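You operate a simulated robot arm through the tools that you are given. There is no shell and no other tool. Be economical: measure what you need, move in short steps, check, and stop when the job is done.

You are at the controls of a simulated robot arm. One attempt, no reset.

JOB
Put one of the brass weights from the top of the trims bench on top of the grey spool there.

The check looks at the end state, three seconds after you hand in, the way a careful person would. Anything else that was tipped, shoved, dropped, spilled or broken makes it a failure.

ROBOT AND FRAMES
A 6-joint arm with a two-finger parallel gripper, fixed in place. Base frame: the origin is at the foot of the arm, x ahead of it, y to its left, z up; the work surface is at about z = 860. Readings come in mm, degrees, newtons and seconds.
With the tool pointing down near the work surface it reaches from about 260 to 680 mm from the base axis. Its first joint turns from -66.0 to 66.0 degrees. Payload 2.9 kg.
The tool frame sits at the grasp point between the pads (the TCP): z along the fingers, y along the line on which they close. The tips reach 30 mm beyond it. The gripper opens to 110 mm. The fingers are 20 mm wide and 10 mm thick; the gripper's body (48 by 112 mm) begins 55 mm behind the TCP.
Orientation is that of the tool frame in the base frame, as a unit quaternion [x, y, z, w]. With the fingers straight down and closing along the base's y, the tool's x points along the base's -x, its y along +y and its z along -z.

CONTROLS
- The arm moves only by the tool send_rows. Its argument "motion" is a list that holds one entry, the list of rows, each a list of 7 numbers: the turn, a rotation vector about the tool's x, y, z in units of 120 degrees (1.0 is 120 degrees), then the shift along the tool's x, y, z in units of 200 mm (1.0 is 200 mm), then the finger opening in mm, from 0 to 110. In form: [[[ax, ay, az, dx, dy, dz, jaw], ...]]. A call has 1 to 8 rows; each row is the pose to reach, as a shift and turn from the pose commanded when the call began, along the tool's axes at that moment. A call with a number of a shift or a turn outside -1 to 1 is refused whole. A row lasts 0.2 s, in which the tool goes at most 50 mm and 8.6 degrees; a call with a longer step from one row to the next is refused whole, and so is a gripper value outside its range. A pose out of reach is approached as far as the arm can. The call stops where the force on the tool passes 40 N (or 10 N more than at its start, if that is more) or the arm is blocked; 0.2 s more then pass. The fingers move at their own pace (about 108 mm/s each) and stop on an object; they squeeze with about 38 N. The grip force told is the motor's: it shows also when the fingers shut on nothing. Time passes only in rows, and 0.2 s behind the last, so rows that repeat a pose let the fingers close. The reply holds the time, the measured pose of the TCP, the force on the tool along the base axes, the opening and the grip force, in the units named above and with some noise, and new pictures: "show" is both (left out), scene, wrist or none.
- Cameras (640 x 400 px; columns grow to the right, rows downward): "scene" is fixed at [82.1, 438.6, 1368.7]; the picture's right is [-0.63, -0.77, 0.00], its down [-0.45, 0.37, -0.81] and it looks along [0.63, -0.51, -0.59] (base axes); focal length 328 px, centre (320, 200). "wrist" rides on the gripper at [-36, 0, -57] in the tool frame; the picture's right is [0.00, -1.00, 0.00], its down [0.97, 0.00, -0.24] and it looks along [0.24, 0.00, 0.97] (tool axes); focal length 218 px, centre (320, 200). There is no depth. A picture from a camera that has moved, and an enlarged one, comes with that camera's place and axes in the base frame and with its lens. The place of the scene camera against the robot may be out by one fixed shift of up to 25 mm in any direction.
- enlarge(camera, box): a new picture of the part [left, top, right, bottom] of that camera's present view, enlarged. No time passes.
- finish_job(): hands the job in; it is judged then, once.

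Go step by step. Nothing tells you positions but the pictures and the camera data: compare them with the known pose of the tool, close in by small moves and look again before you grip or let go. The budget is 90 turns and 150 pictures, counting those below and the enlarged ones. Unless the task says otherwise, let go and move clear before handing in, and close with one line.

The tools are called after "Call:" as a command line: name --argument value ..., lists and objects as JSON in quotes. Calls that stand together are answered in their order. send_rows: Moves the arm, as the interface text tells. Its arguments: {"type":"object","properties":{"motion":{"type":"array","items":{"type":"array","items":{"type":"array","items":{"type":"number"}}}},"show":{"type":"string","enum":["both","scene","wrist","none"]}},"required":["motion"]} The other tools are called the same way: enlarge (camera, box) takes an enlarged picture of a part of a camera's view; finish_job () hands the job in.

At the start:

```text
t: 0.0
eef_pos: [404.2, -178.1, 1155.5]
tcp_rot: [0.0, 1.0, 0.001, 0.001]
contact_force: [-0.5, -0.2, -0.9]
gripper_width: 110.0
finger_force: 0.0
```

scene: 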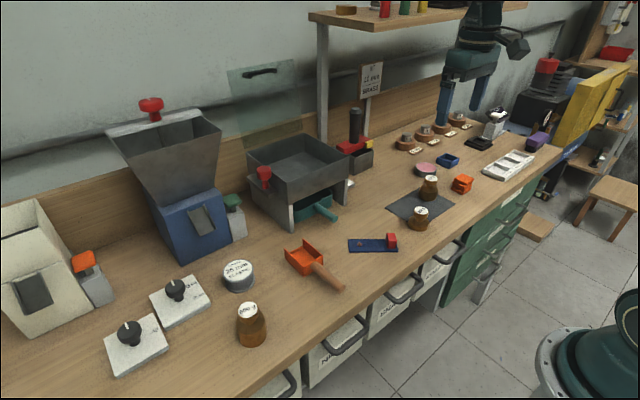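
wrist: 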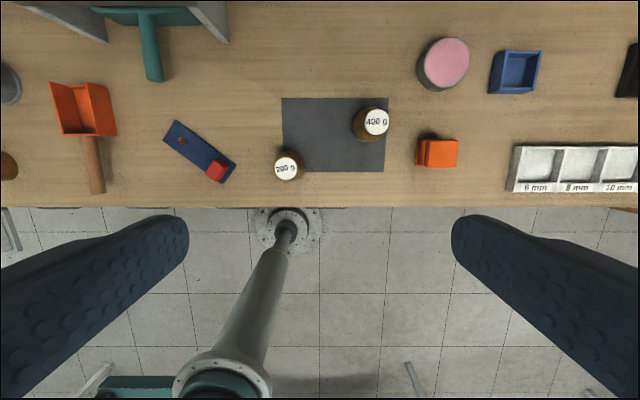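

I see brass-coloured weights (two near a dark mat, one nearer the left), a grey round item that may be the spool, and a sign. I'll enlarge to identify them first.

Call:
enlarge --camera "scene" --box '[200, 230, 300, 360]'

Call:
enlarge --camera "scene" --box '[340, 50, 500, 240]'

Call:
enlarge --camera "wrist" --box '[240, 80, 480, 220]'

```text
3.08 times, centred on (250, 295) of scene
camera zoom: at [82.1, 438.6, 1368.7], right [-0.63, -0.77, 0.0], down [-0.45, 0.37, -0.81], along [0.63, -0.51, -0.59], focal length 1009 px, centre (535, -92)
```

zoom: 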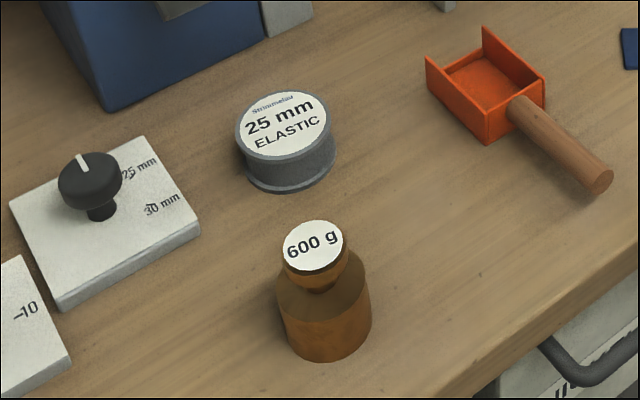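

```text
2.11 times, centred on (420, 145) of scene
camera zoom: at [82.1, 438.6, 1368.7], right [-0.63, -0.77, 0.0], down [-0.45, 0.37, -0.81], along [0.63, -0.51, -0.59], focal length 690 px, centre (110, 316)
```

zoom: 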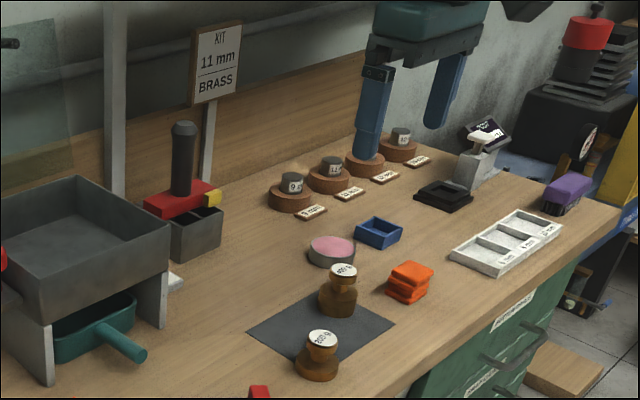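

```text
2.67 times, centred on (360, 150) of wrist
camera zoom: at [440.5, -177.9, 1212.9], right [0.0, -1.0, 0.0], down [-0.97, 0.0, 0.24], along [-0.24, 0.0, -0.97], focal length 582 px, centre (213, 333)
```

zoom: 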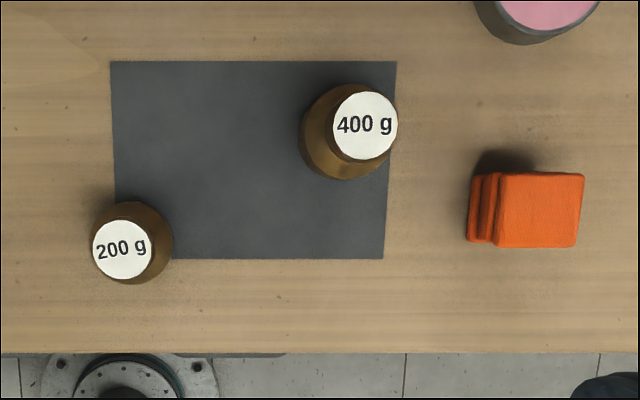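

The grey spool is the "25 mm elastic" one, at about (511, 290). The nearby 600 g weight is at about (393, 330) with clear space around it, so I'll move high across to look at it.

Call:
send_rows --motion '[[[0, 0, 0, 0, 0.24, 0, 110], [0, 0, 0, 0, 0.48, 0, 110], [0, 0, 0, 0, 0.72, 0, 110], [0, 0, 0, 0, 0.96, 0, 110]]]' --show "none"

Call:
send_rows --motion '[[[0, 0, 0, 0, 0.24, 0, 110], [0, 0, 0, 0, 0.48, 0, 110], [0, 0, 0, 0, 0.72, 0, 110], [0, 0, 0, 0, 0.96, 0, 110]]]' --show "both"

```text
t: 1.0
eef_pos: [404.7, 16.5, 1155.8]
tcp_rot: [0.002, 1.0, 0.0, 0.001]
contact_force: [0.5, -0.4, -0.3]
gripper_width: 109.9
finger_force: 0.2
```

```text
t: 2.0
eef_pos: [404.3, 206.1, 1155.6]
tcp_rot: [0.001, 1.0, 0.0, 0.0]
contact_force: [0.1, 0.3, 0.1]
gripper_width: 110.0
finger_force: 0.0
camera wrist: at [439.8, 206.1, 1213.1], right [0.0, -1.0, 0.0], down [-0.97, 0.0, 0.24], along [-0.24, 0.0, -0.97], focal length 218 px, centre (320, 200)
```

scene: 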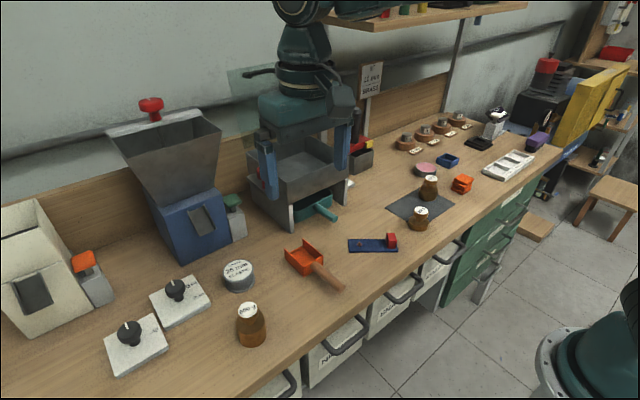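
wrist: 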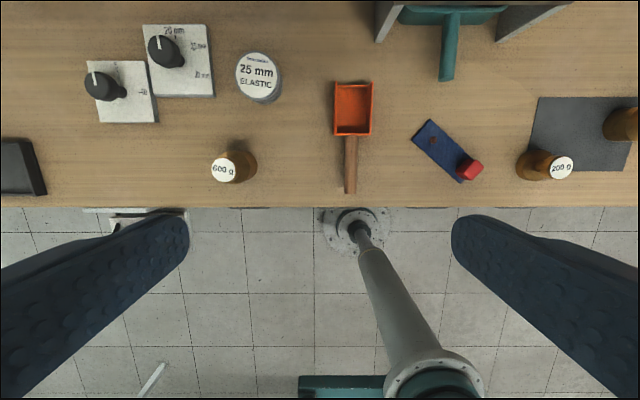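

The weight appears at about (410, 331) and the spool at about (538, 291). I'll go over the weight at z≈1060 and look again.

Call:
send_rows --motion '[[[0, 0, 0, 0, 0.2, 0.1, 110], [0, 0, 0, -0.02, 0.4, 0.25, 110], [0, 0, 0, -0.03, 0.6, 0.38, 110], [0, 0, 0, -0.03, 0.625, 0.475, 110]]]' --show "both"

```text
refused: row 2 steps farther than a row can; nothing moved
```

The call was refused because of step size, so I'll retry with smaller steps.

Call:
send_rows --motion '[[[0, 0, 0, 0, 0.2, 0.1, 110], [0, 0, 0, -0.02, 0.4, 0.22, 110], [0, 0, 0, -0.03, 0.6, 0.34, 110], [0, 0, 0, -0.03, 0.625, 0.475, 110]]]' --show "both"

```text
t: 3.0
eef_pos: [409.9, 327.5, 1058.0]
tcp_rot: [0.0, 1.0, 0.0, 0.0]
contact_force: [0.5, 0.3, 0.3]
gripper_width: 110.0
finger_force: 0.0
camera wrist: at [444.6, 327.0, 1115.6], right [0.0, -1.0, 0.0], down [-0.97, 0.0, 0.24], along [-0.24, 0.0, -0.97], focal length 218 px, centre (320, 200)
```

scene: 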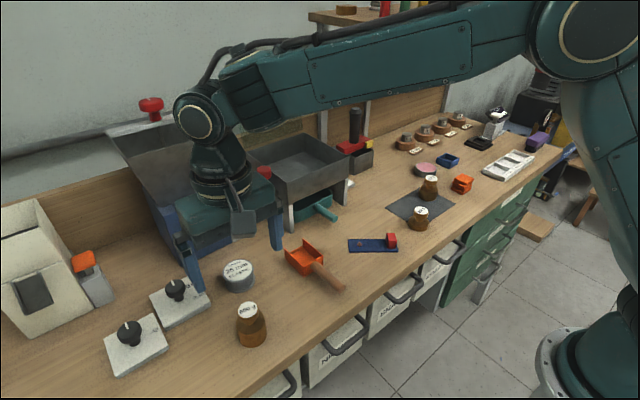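
wrist: 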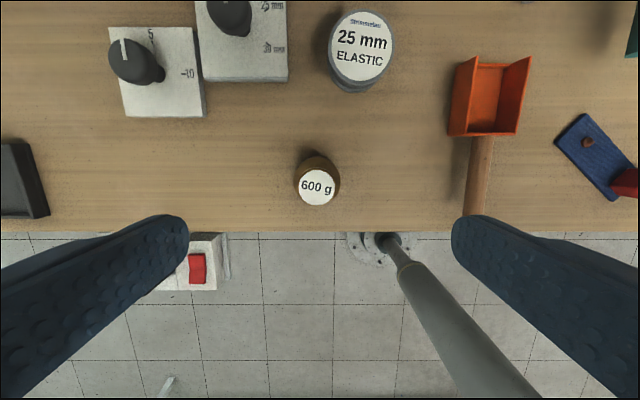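

The two views triangulate the weight at about (412, 329.5), with its top at z≈935. I'll descend to z≈930 first and check.

Call:
send_rows --motion '[[[0, 0, 0, -0.01, 0.01, 0.2, 110], [0, 0, 0, -0.01, 0.01, 0.4, 110], [0, 0, 0, -0.01, 0.01, 0.55, 110], [0, 0, 0, -0.01, 0.01, 0.64, 110], [0, 0, 0, -0.01, 0.01, 0.64, 110]]]' --show "both"

```text
t: 4.2
eef_pos: [412.5, 331.7, 930.8]
tcp_rot: [0.0, 1.0, -0.001, 0.0]
contact_force: [-0.1, -1.3, 0.0]
gripper_width: 110.0
finger_force: 0.1
camera wrist: at [448.5, 330.4, 989.0], right [0.0, -1.0, 0.0], down [-0.97, 0.0, 0.24], along [-0.24, 0.0, -0.97], focal length 218 px, centre (320, 200)
```

scene: 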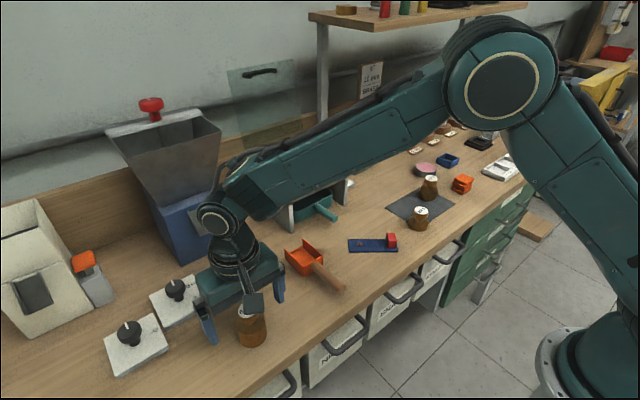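
wrist: 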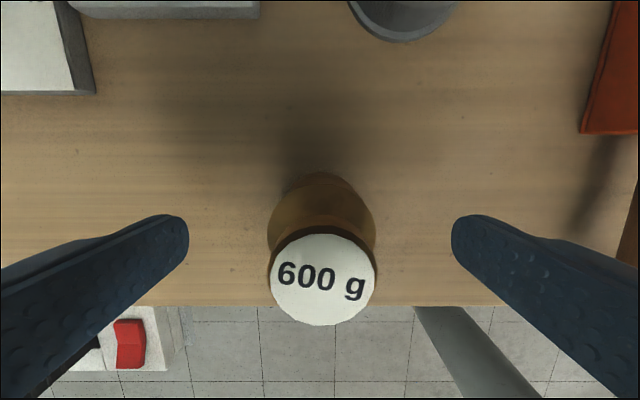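

The weight is centred between the fingers. I'll descend to TCP z≈899 and close.

Call:
send_rows --motion '[[[0, 0, 0, 0, -0.005, 0.08, 110], [0, 0, 0, 0, -0.005, 0.16, 110], [0, 0, 0, 0, -0.005, 0.16, 75], [0, 0, 0, 0, -0.005, 0.16, 55], [0, 0, 0, 0, -0.005, 0.16, 30], [0, 0, 0, 0, -0.005, 0.16, 30], [0, 0, 0, 0, -0.005, 0.16, 30]]]' --show "both"

```text
t: 5.8
eef_pos: [413.8, 330.3, 900.6]
tcp_rot: [0.0, 1.0, 0.0, 0.0]
contact_force: [-0.1, -1.5, -1.2]
gripper_width: 47.0
finger_force: 37.4
camera wrist: at [448.5, 330.0, 958.2], right [0.0, -1.0, 0.0], down [-0.97, 0.0, 0.24], along [-0.24, 0.0, -0.97], focal length 218 px, centre (320, 200)
```

scene: 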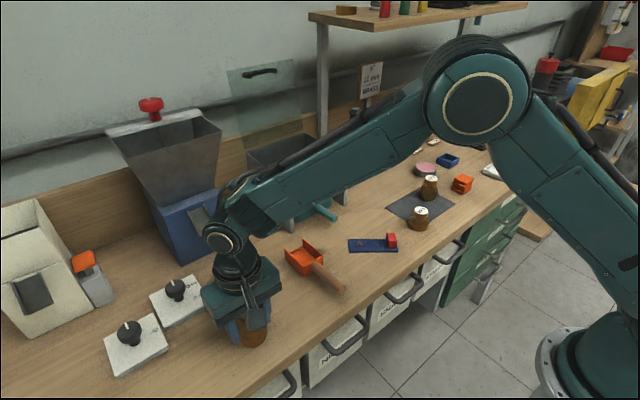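
wrist: 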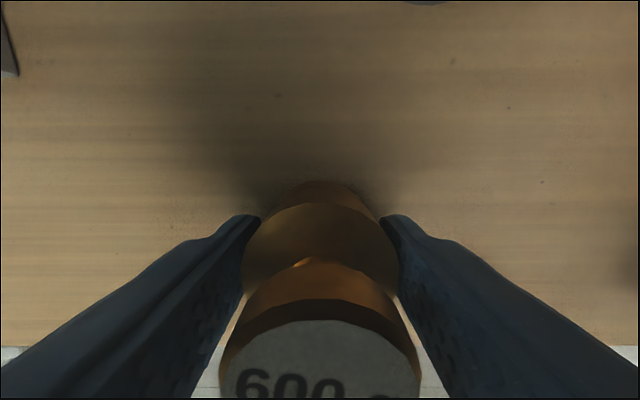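

The weight is gripped at 47 mm. Next I lift it about 90 mm and check.

Call:
send_rows --motion '[[[0, 0, 0, 0, 0, -0.1, 30], [0, 0, 0, 0, 0, -0.25, 30], [0, 0, 0, 0, 0, -0.45, 30], [0, 0, 0, 0, 0, -0.5, 30]]]' --show "both"

```text
t: 6.8
eef_pos: [410.7, 333.3, 1001.3]
tcp_rot: [0.0, 1.0, 0.0, 0.001]
contact_force: [0.0, -0.5, -6.0]
gripper_width: 47.0
finger_force: 38.0
camera wrist: at [447.0, 332.8, 1060.1], right [0.0, -1.0, 0.0], down [-0.97, 0.0, 0.24], along [-0.24, 0.0, -0.97], focal length 218 px, centre (320, 200)
```

scene: 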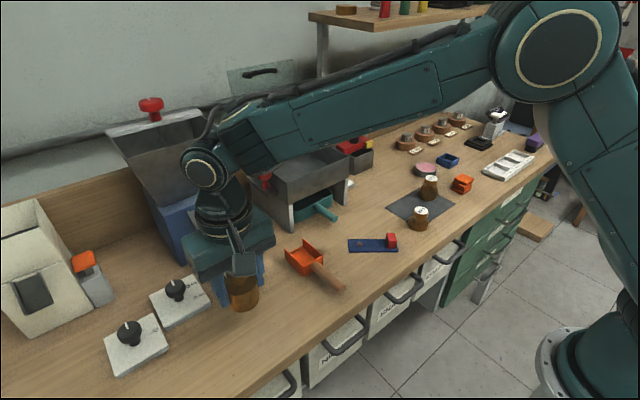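
wrist: 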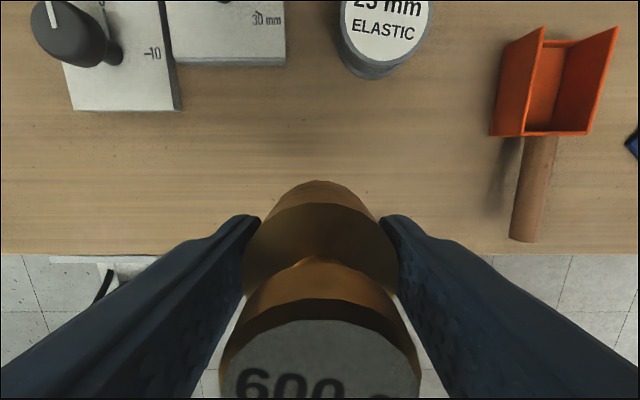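

The weight is held. By triangulation the spool's top is at about (533.5, 290, 891). I'll move partway toward it and check the clearance to the hopper.

Call:
send_rows --motion '[[[0, 0, 0, -0.15, -0.05, 0, 30], [0, 0, 0, -0.3, -0.15, 0, 30], [0, 0, 0, -0.35, -0.2, 0, 30], [0, 0, 0, -0.35, -0.2, 0, 30]]]' --show "both"

Call:
enlarge --camera "scene" --box '[90, 80, 360, 350]'

```text
t: 7.8
eef_pos: [482.2, 293.2, 1002.0]
tcp_rot: [0.0, 1.0, 0.0, 0.0]
contact_force: [0.3, 0.1, -5.6]
gripper_width: 47.0
finger_force: 38.6
camera wrist: at [517.1, 292.6, 1059.5], right [0.0, -1.0, 0.0], down [-0.97, 0.0, 0.24], along [-0.24, 0.0, -0.97], focal length 218 px, centre (320, 200)
```

scene: 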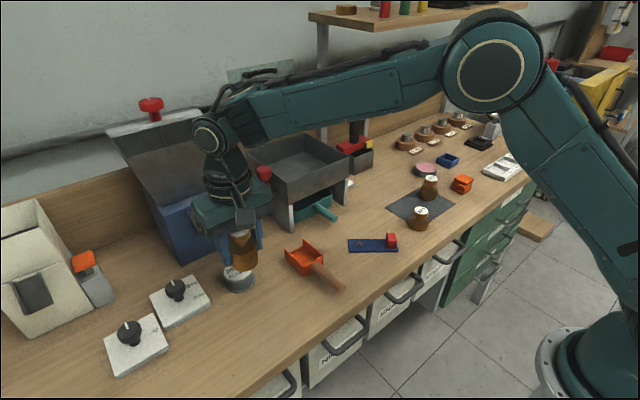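
wrist: 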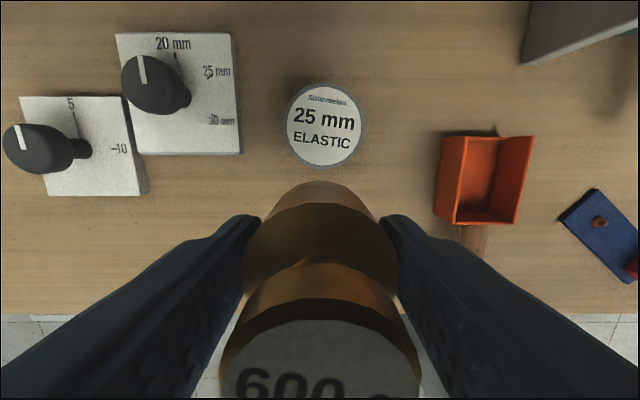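

```text
1.48 times, centred on (225, 215) of scene
camera zoom: at [82.2, 438.7, 1368.6], right [-0.63, -0.77, 0.0], down [-0.45, 0.37, -0.81], along [0.63, -0.51, -0.59], focal length 486 px, centre (461, 178)
```

zoom: 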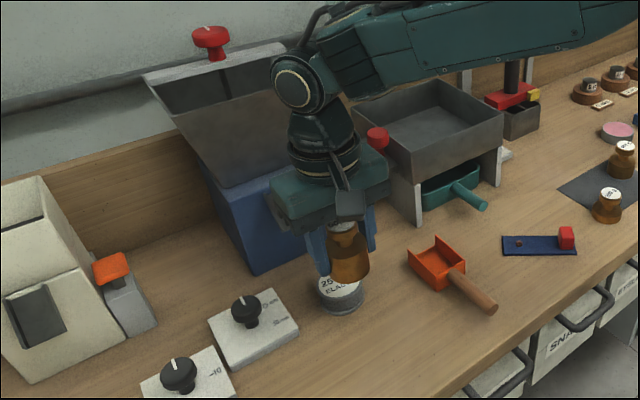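

The spool reads at (532.5, 289.5), and the hopper front is beyond x≈640, so there is room. I'll move over the spool and then lower to about 20 mm above it.

Call:
send_rows --motion '[[[0, 0, 0, -0.12, -0.01, 0, 30], [0, 0, 0, -0.22, -0.012, 0, 30], [0, 0, 0, -0.255, -0.012, 0, 30], [0, 0, 0, -0.255, -0.012, 0.12, 30], [0, 0, 0, -0.255, -0.012, 0.24, 30], [0, 0, 0, -0.255, -0.012, 0.24, 30]]]' --show "both"

Call:
enlarge --camera "scene" --box '[180, 180, 300, 310]'

```text
t: 9.2
eef_pos: [532.8, 290.9, 951.7]
tcp_rot: [0.0, 1.0, 0.0, 0.0]
contact_force: [0.9, -0.1, -6.4]
gripper_width: 46.9
finger_force: 38.0
camera wrist: at [568.5, 289.8, 1010.3], right [0.0, -1.0, 0.0], down [-0.97, 0.0, 0.24], along [-0.24, 0.0, -0.97], focal length 218 px, centre (320, 200)
```

scene: 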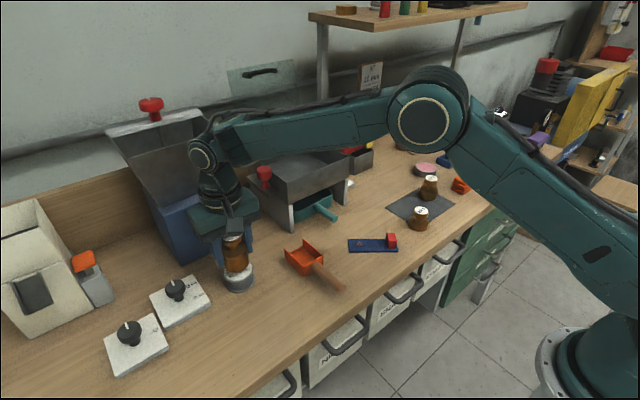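
wrist: 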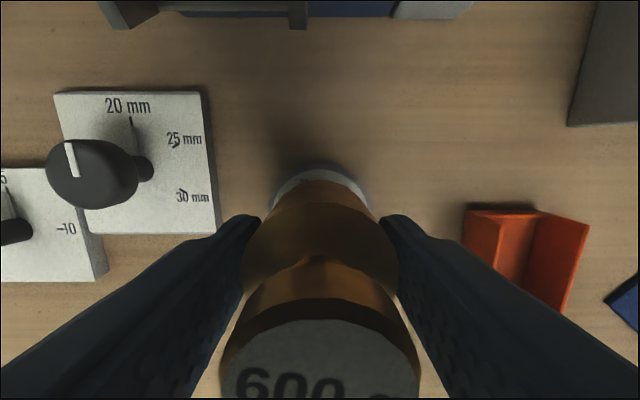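

```text
3.08 times, centred on (240, 245) of scene
camera zoom: at [82.2, 438.7, 1368.6], right [-0.63, -0.77, 0.0], down [-0.45, 0.37, -0.81], along [0.63, -0.51, -0.59], focal length 1009 px, centre (566, 62)
```

zoom: 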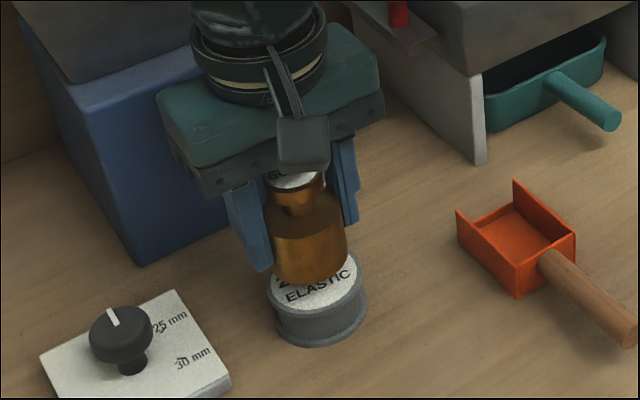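

The weight is well aligned over the spool. I'll lower it slowly by about 18 mm, with a +1.5 mm correction in x.

Call:
send_rows --motion '[[[0, 0, 0, -0.008, 0, 0.03, 30], [0, 0, 0, -0.008, 0, 0.06, 30], [0, 0, 0, -0.008, 0, 0.08, 30], [0, 0, 0, -0.008, 0, 0.09, 30], [0, 0, 0, -0.008, 0, 0.09, 30]]]' --show "wrist"

Call:
enlarge --camera "scene" --box '[210, 240, 270, 300]'

```text
t: 10.4
eef_pos: [533.7, 289.9, 935.2]
tcp_rot: [0.0, 1.0, 0.0, 0.0]
contact_force: [0.0, 0.0, -6.7]
gripper_width: 46.8
finger_force: 37.5
camera wrist: at [570.2, 289.8, 992.2], right [0.0, -1.0, 0.0], down [-0.97, 0.0, 0.24], along [-0.24, 0.0, -0.97], focal length 218 px, centre (320, 200)
```

wrist: 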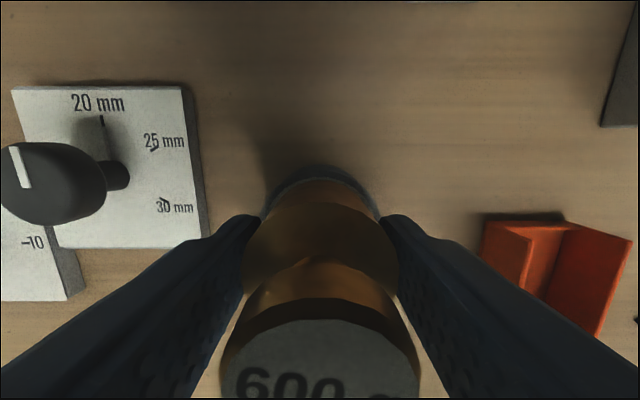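

```text
6.67 times, centred on (240, 270) of scene
camera zoom: at [82.2, 438.7, 1368.6], right [-0.63, -0.77, 0.0], down [-0.45, 0.37, -0.81], along [0.63, -0.51, -0.59], focal length 2186 px, centre (853, -267)
```

zoom: 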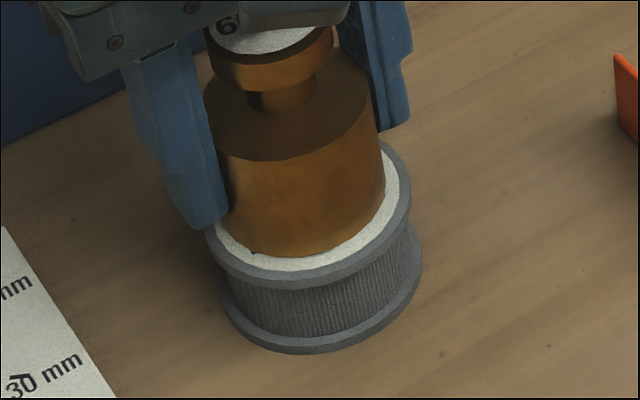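

The weight is nearly touching and centred on the label. I'll go down in small steps and watch the force.

Call:
send_rows --motion '[[[0, 0, 0, 0, 0, 0.005, 30], [0, 0, 0, 0, 0, 0.01, 30], [0, 0, 0, 0, 0, 0.01, 30]]]' --show "none"

```text
t: 11.2
eef_pos: [535.0, 290.4, 932.1]
tcp_rot: [0.0, 1.0, 0.001, 0.001]
contact_force: [-2.5, 1.0, 7.8]
gripper_width: 46.9
finger_force: 37.9
```

Contact is made, with the force reversed to +7.8 N. I'll ease up slightly and open the fingers.

Call:
send_rows --motion '[[[0, 0, 0, 0, 0, -0.003, 30], [0, 0, 0, 0, 0, -0.003, 50], [0, 0, 0, 0, 0, -0.003, 60], [0, 0, 0, 0, 0, -0.003, 75], [0, 0, 0, 0, 0, -0.003, 75], [0, 0, 0, 0, 0, -0.003, 75]]]' --show "both"

Call:
enlarge --camera "scene" --box '[200, 220, 280, 300]'

```text
t: 12.6
eef_pos: [534.4, 289.0, 933.9]
tcp_rot: [0.0, 1.0, 0.0, 0.0]
contact_force: [-0.4, 0.3, 0.5]
gripper_width: 75.2
finger_force: 0.1
camera wrist: at [570.4, 289.1, 990.8], right [0.0, -1.0, 0.0], down [-0.97, 0.0, 0.24], along [-0.24, 0.0, -0.97], focal length 218 px, centre (320, 200)
```

scene: 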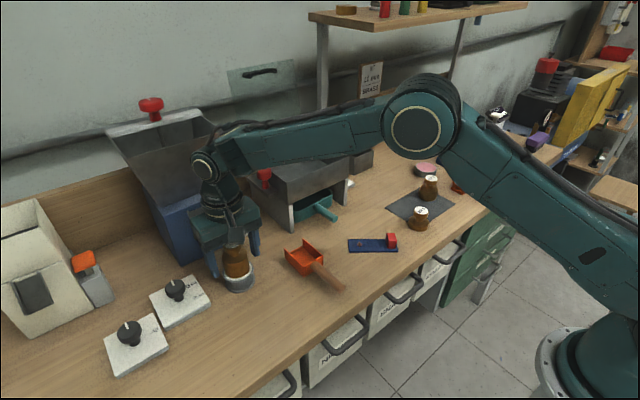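
wrist: 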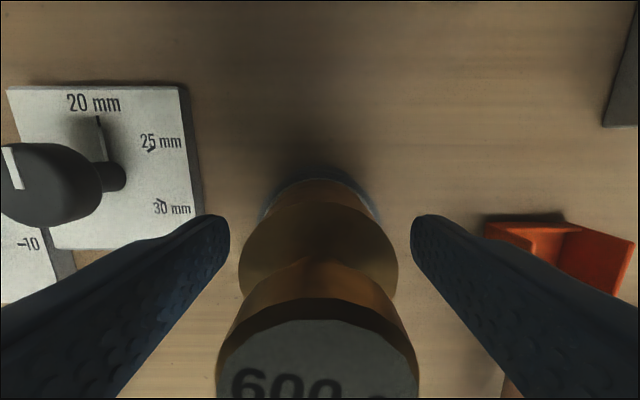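

```text
5.00 times, centred on (240, 260) of scene
camera zoom: at [82.1, 438.6, 1368.7], right [-0.63, -0.77, 0.0], down [-0.45, 0.37, -0.81], along [0.63, -0.51, -0.59], focal length 1640 px, centre (720, -100)
```

zoom: 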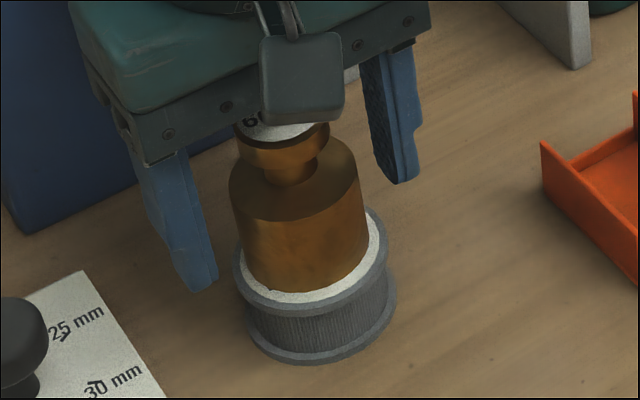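

The weight is standing free on the spool. I'll raise straight up and then back away toward the base.

Call:
send_rows --motion '[[[0, 0, 0, 0, 0, -0.1, 75], [0, 0, 0, 0, 0, -0.25, 75], [0, 0, 0, 0, 0, -0.45, 75], [0, 0, 0, 0, 0, -0.65, 75], [0, 0, 0, 0.2, 0, -0.7, 75], [0, 0, 0, 0.4, 0, -0.75, 75], [0, 0, 0, 0.4, 0, -0.75, 75]]]' --show "both"

Call:
enlarge --camera "scene" --box '[180, 200, 300, 320]'

```text
t: 14.2
eef_pos: [450.9, 290.9, 1085.0]
tcp_rot: [0.0, 1.0, 0.0, 0.0]
contact_force: [0.0, -0.5, -0.2]
gripper_width: 74.9
finger_force: 0.0
camera wrist: at [486.3, 291.1, 1142.1], right [0.0, -1.0, 0.0], down [-0.97, 0.0, 0.24], along [-0.24, 0.0, -0.97], focal length 218 px, centre (320, 200)
```

scene: 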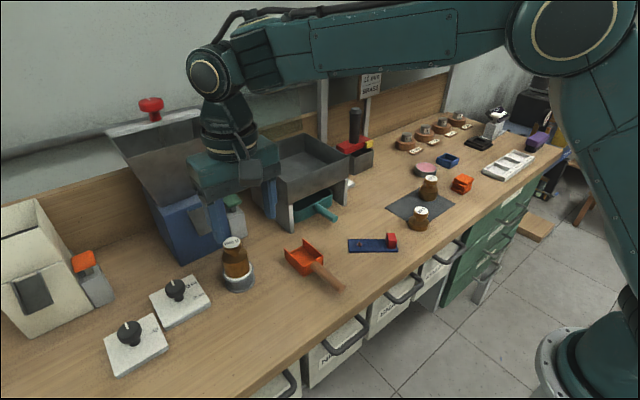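
wrist: 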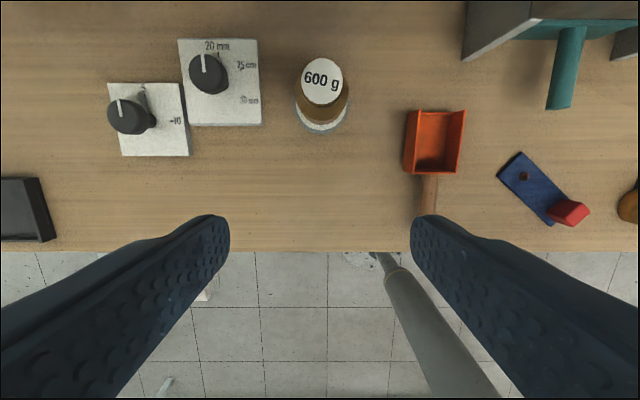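

```text
3.33 times, centred on (240, 260) of scene
camera zoom: at [82.1, 438.6, 1368.7], right [-0.63, -0.77, 0.0], down [-0.45, 0.37, -0.81], along [0.63, -0.51, -0.59], focal length 1093 px, centre (587, 0)
```

zoom: 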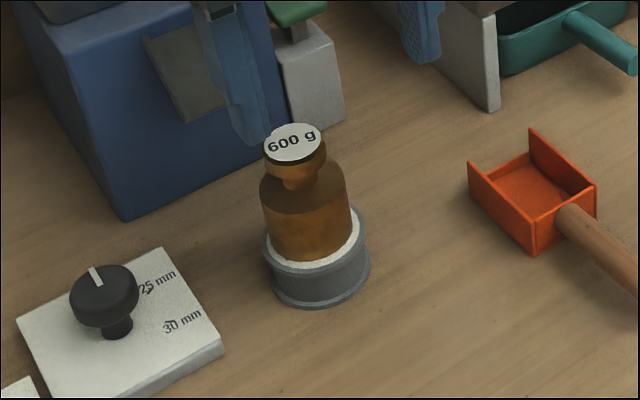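

The 600 g weight stands upright and centred on the grey spool, nothing else has moved, and the gripper is clear, so I'm handing in.

Call:
finish_job

```text
The job is handed in.
```

The 600 g brass weight is on top of the grey "25 mm elastic" spool, standing upright and centred, and I saw nothing else disturbed in the last pictures before I handed in.
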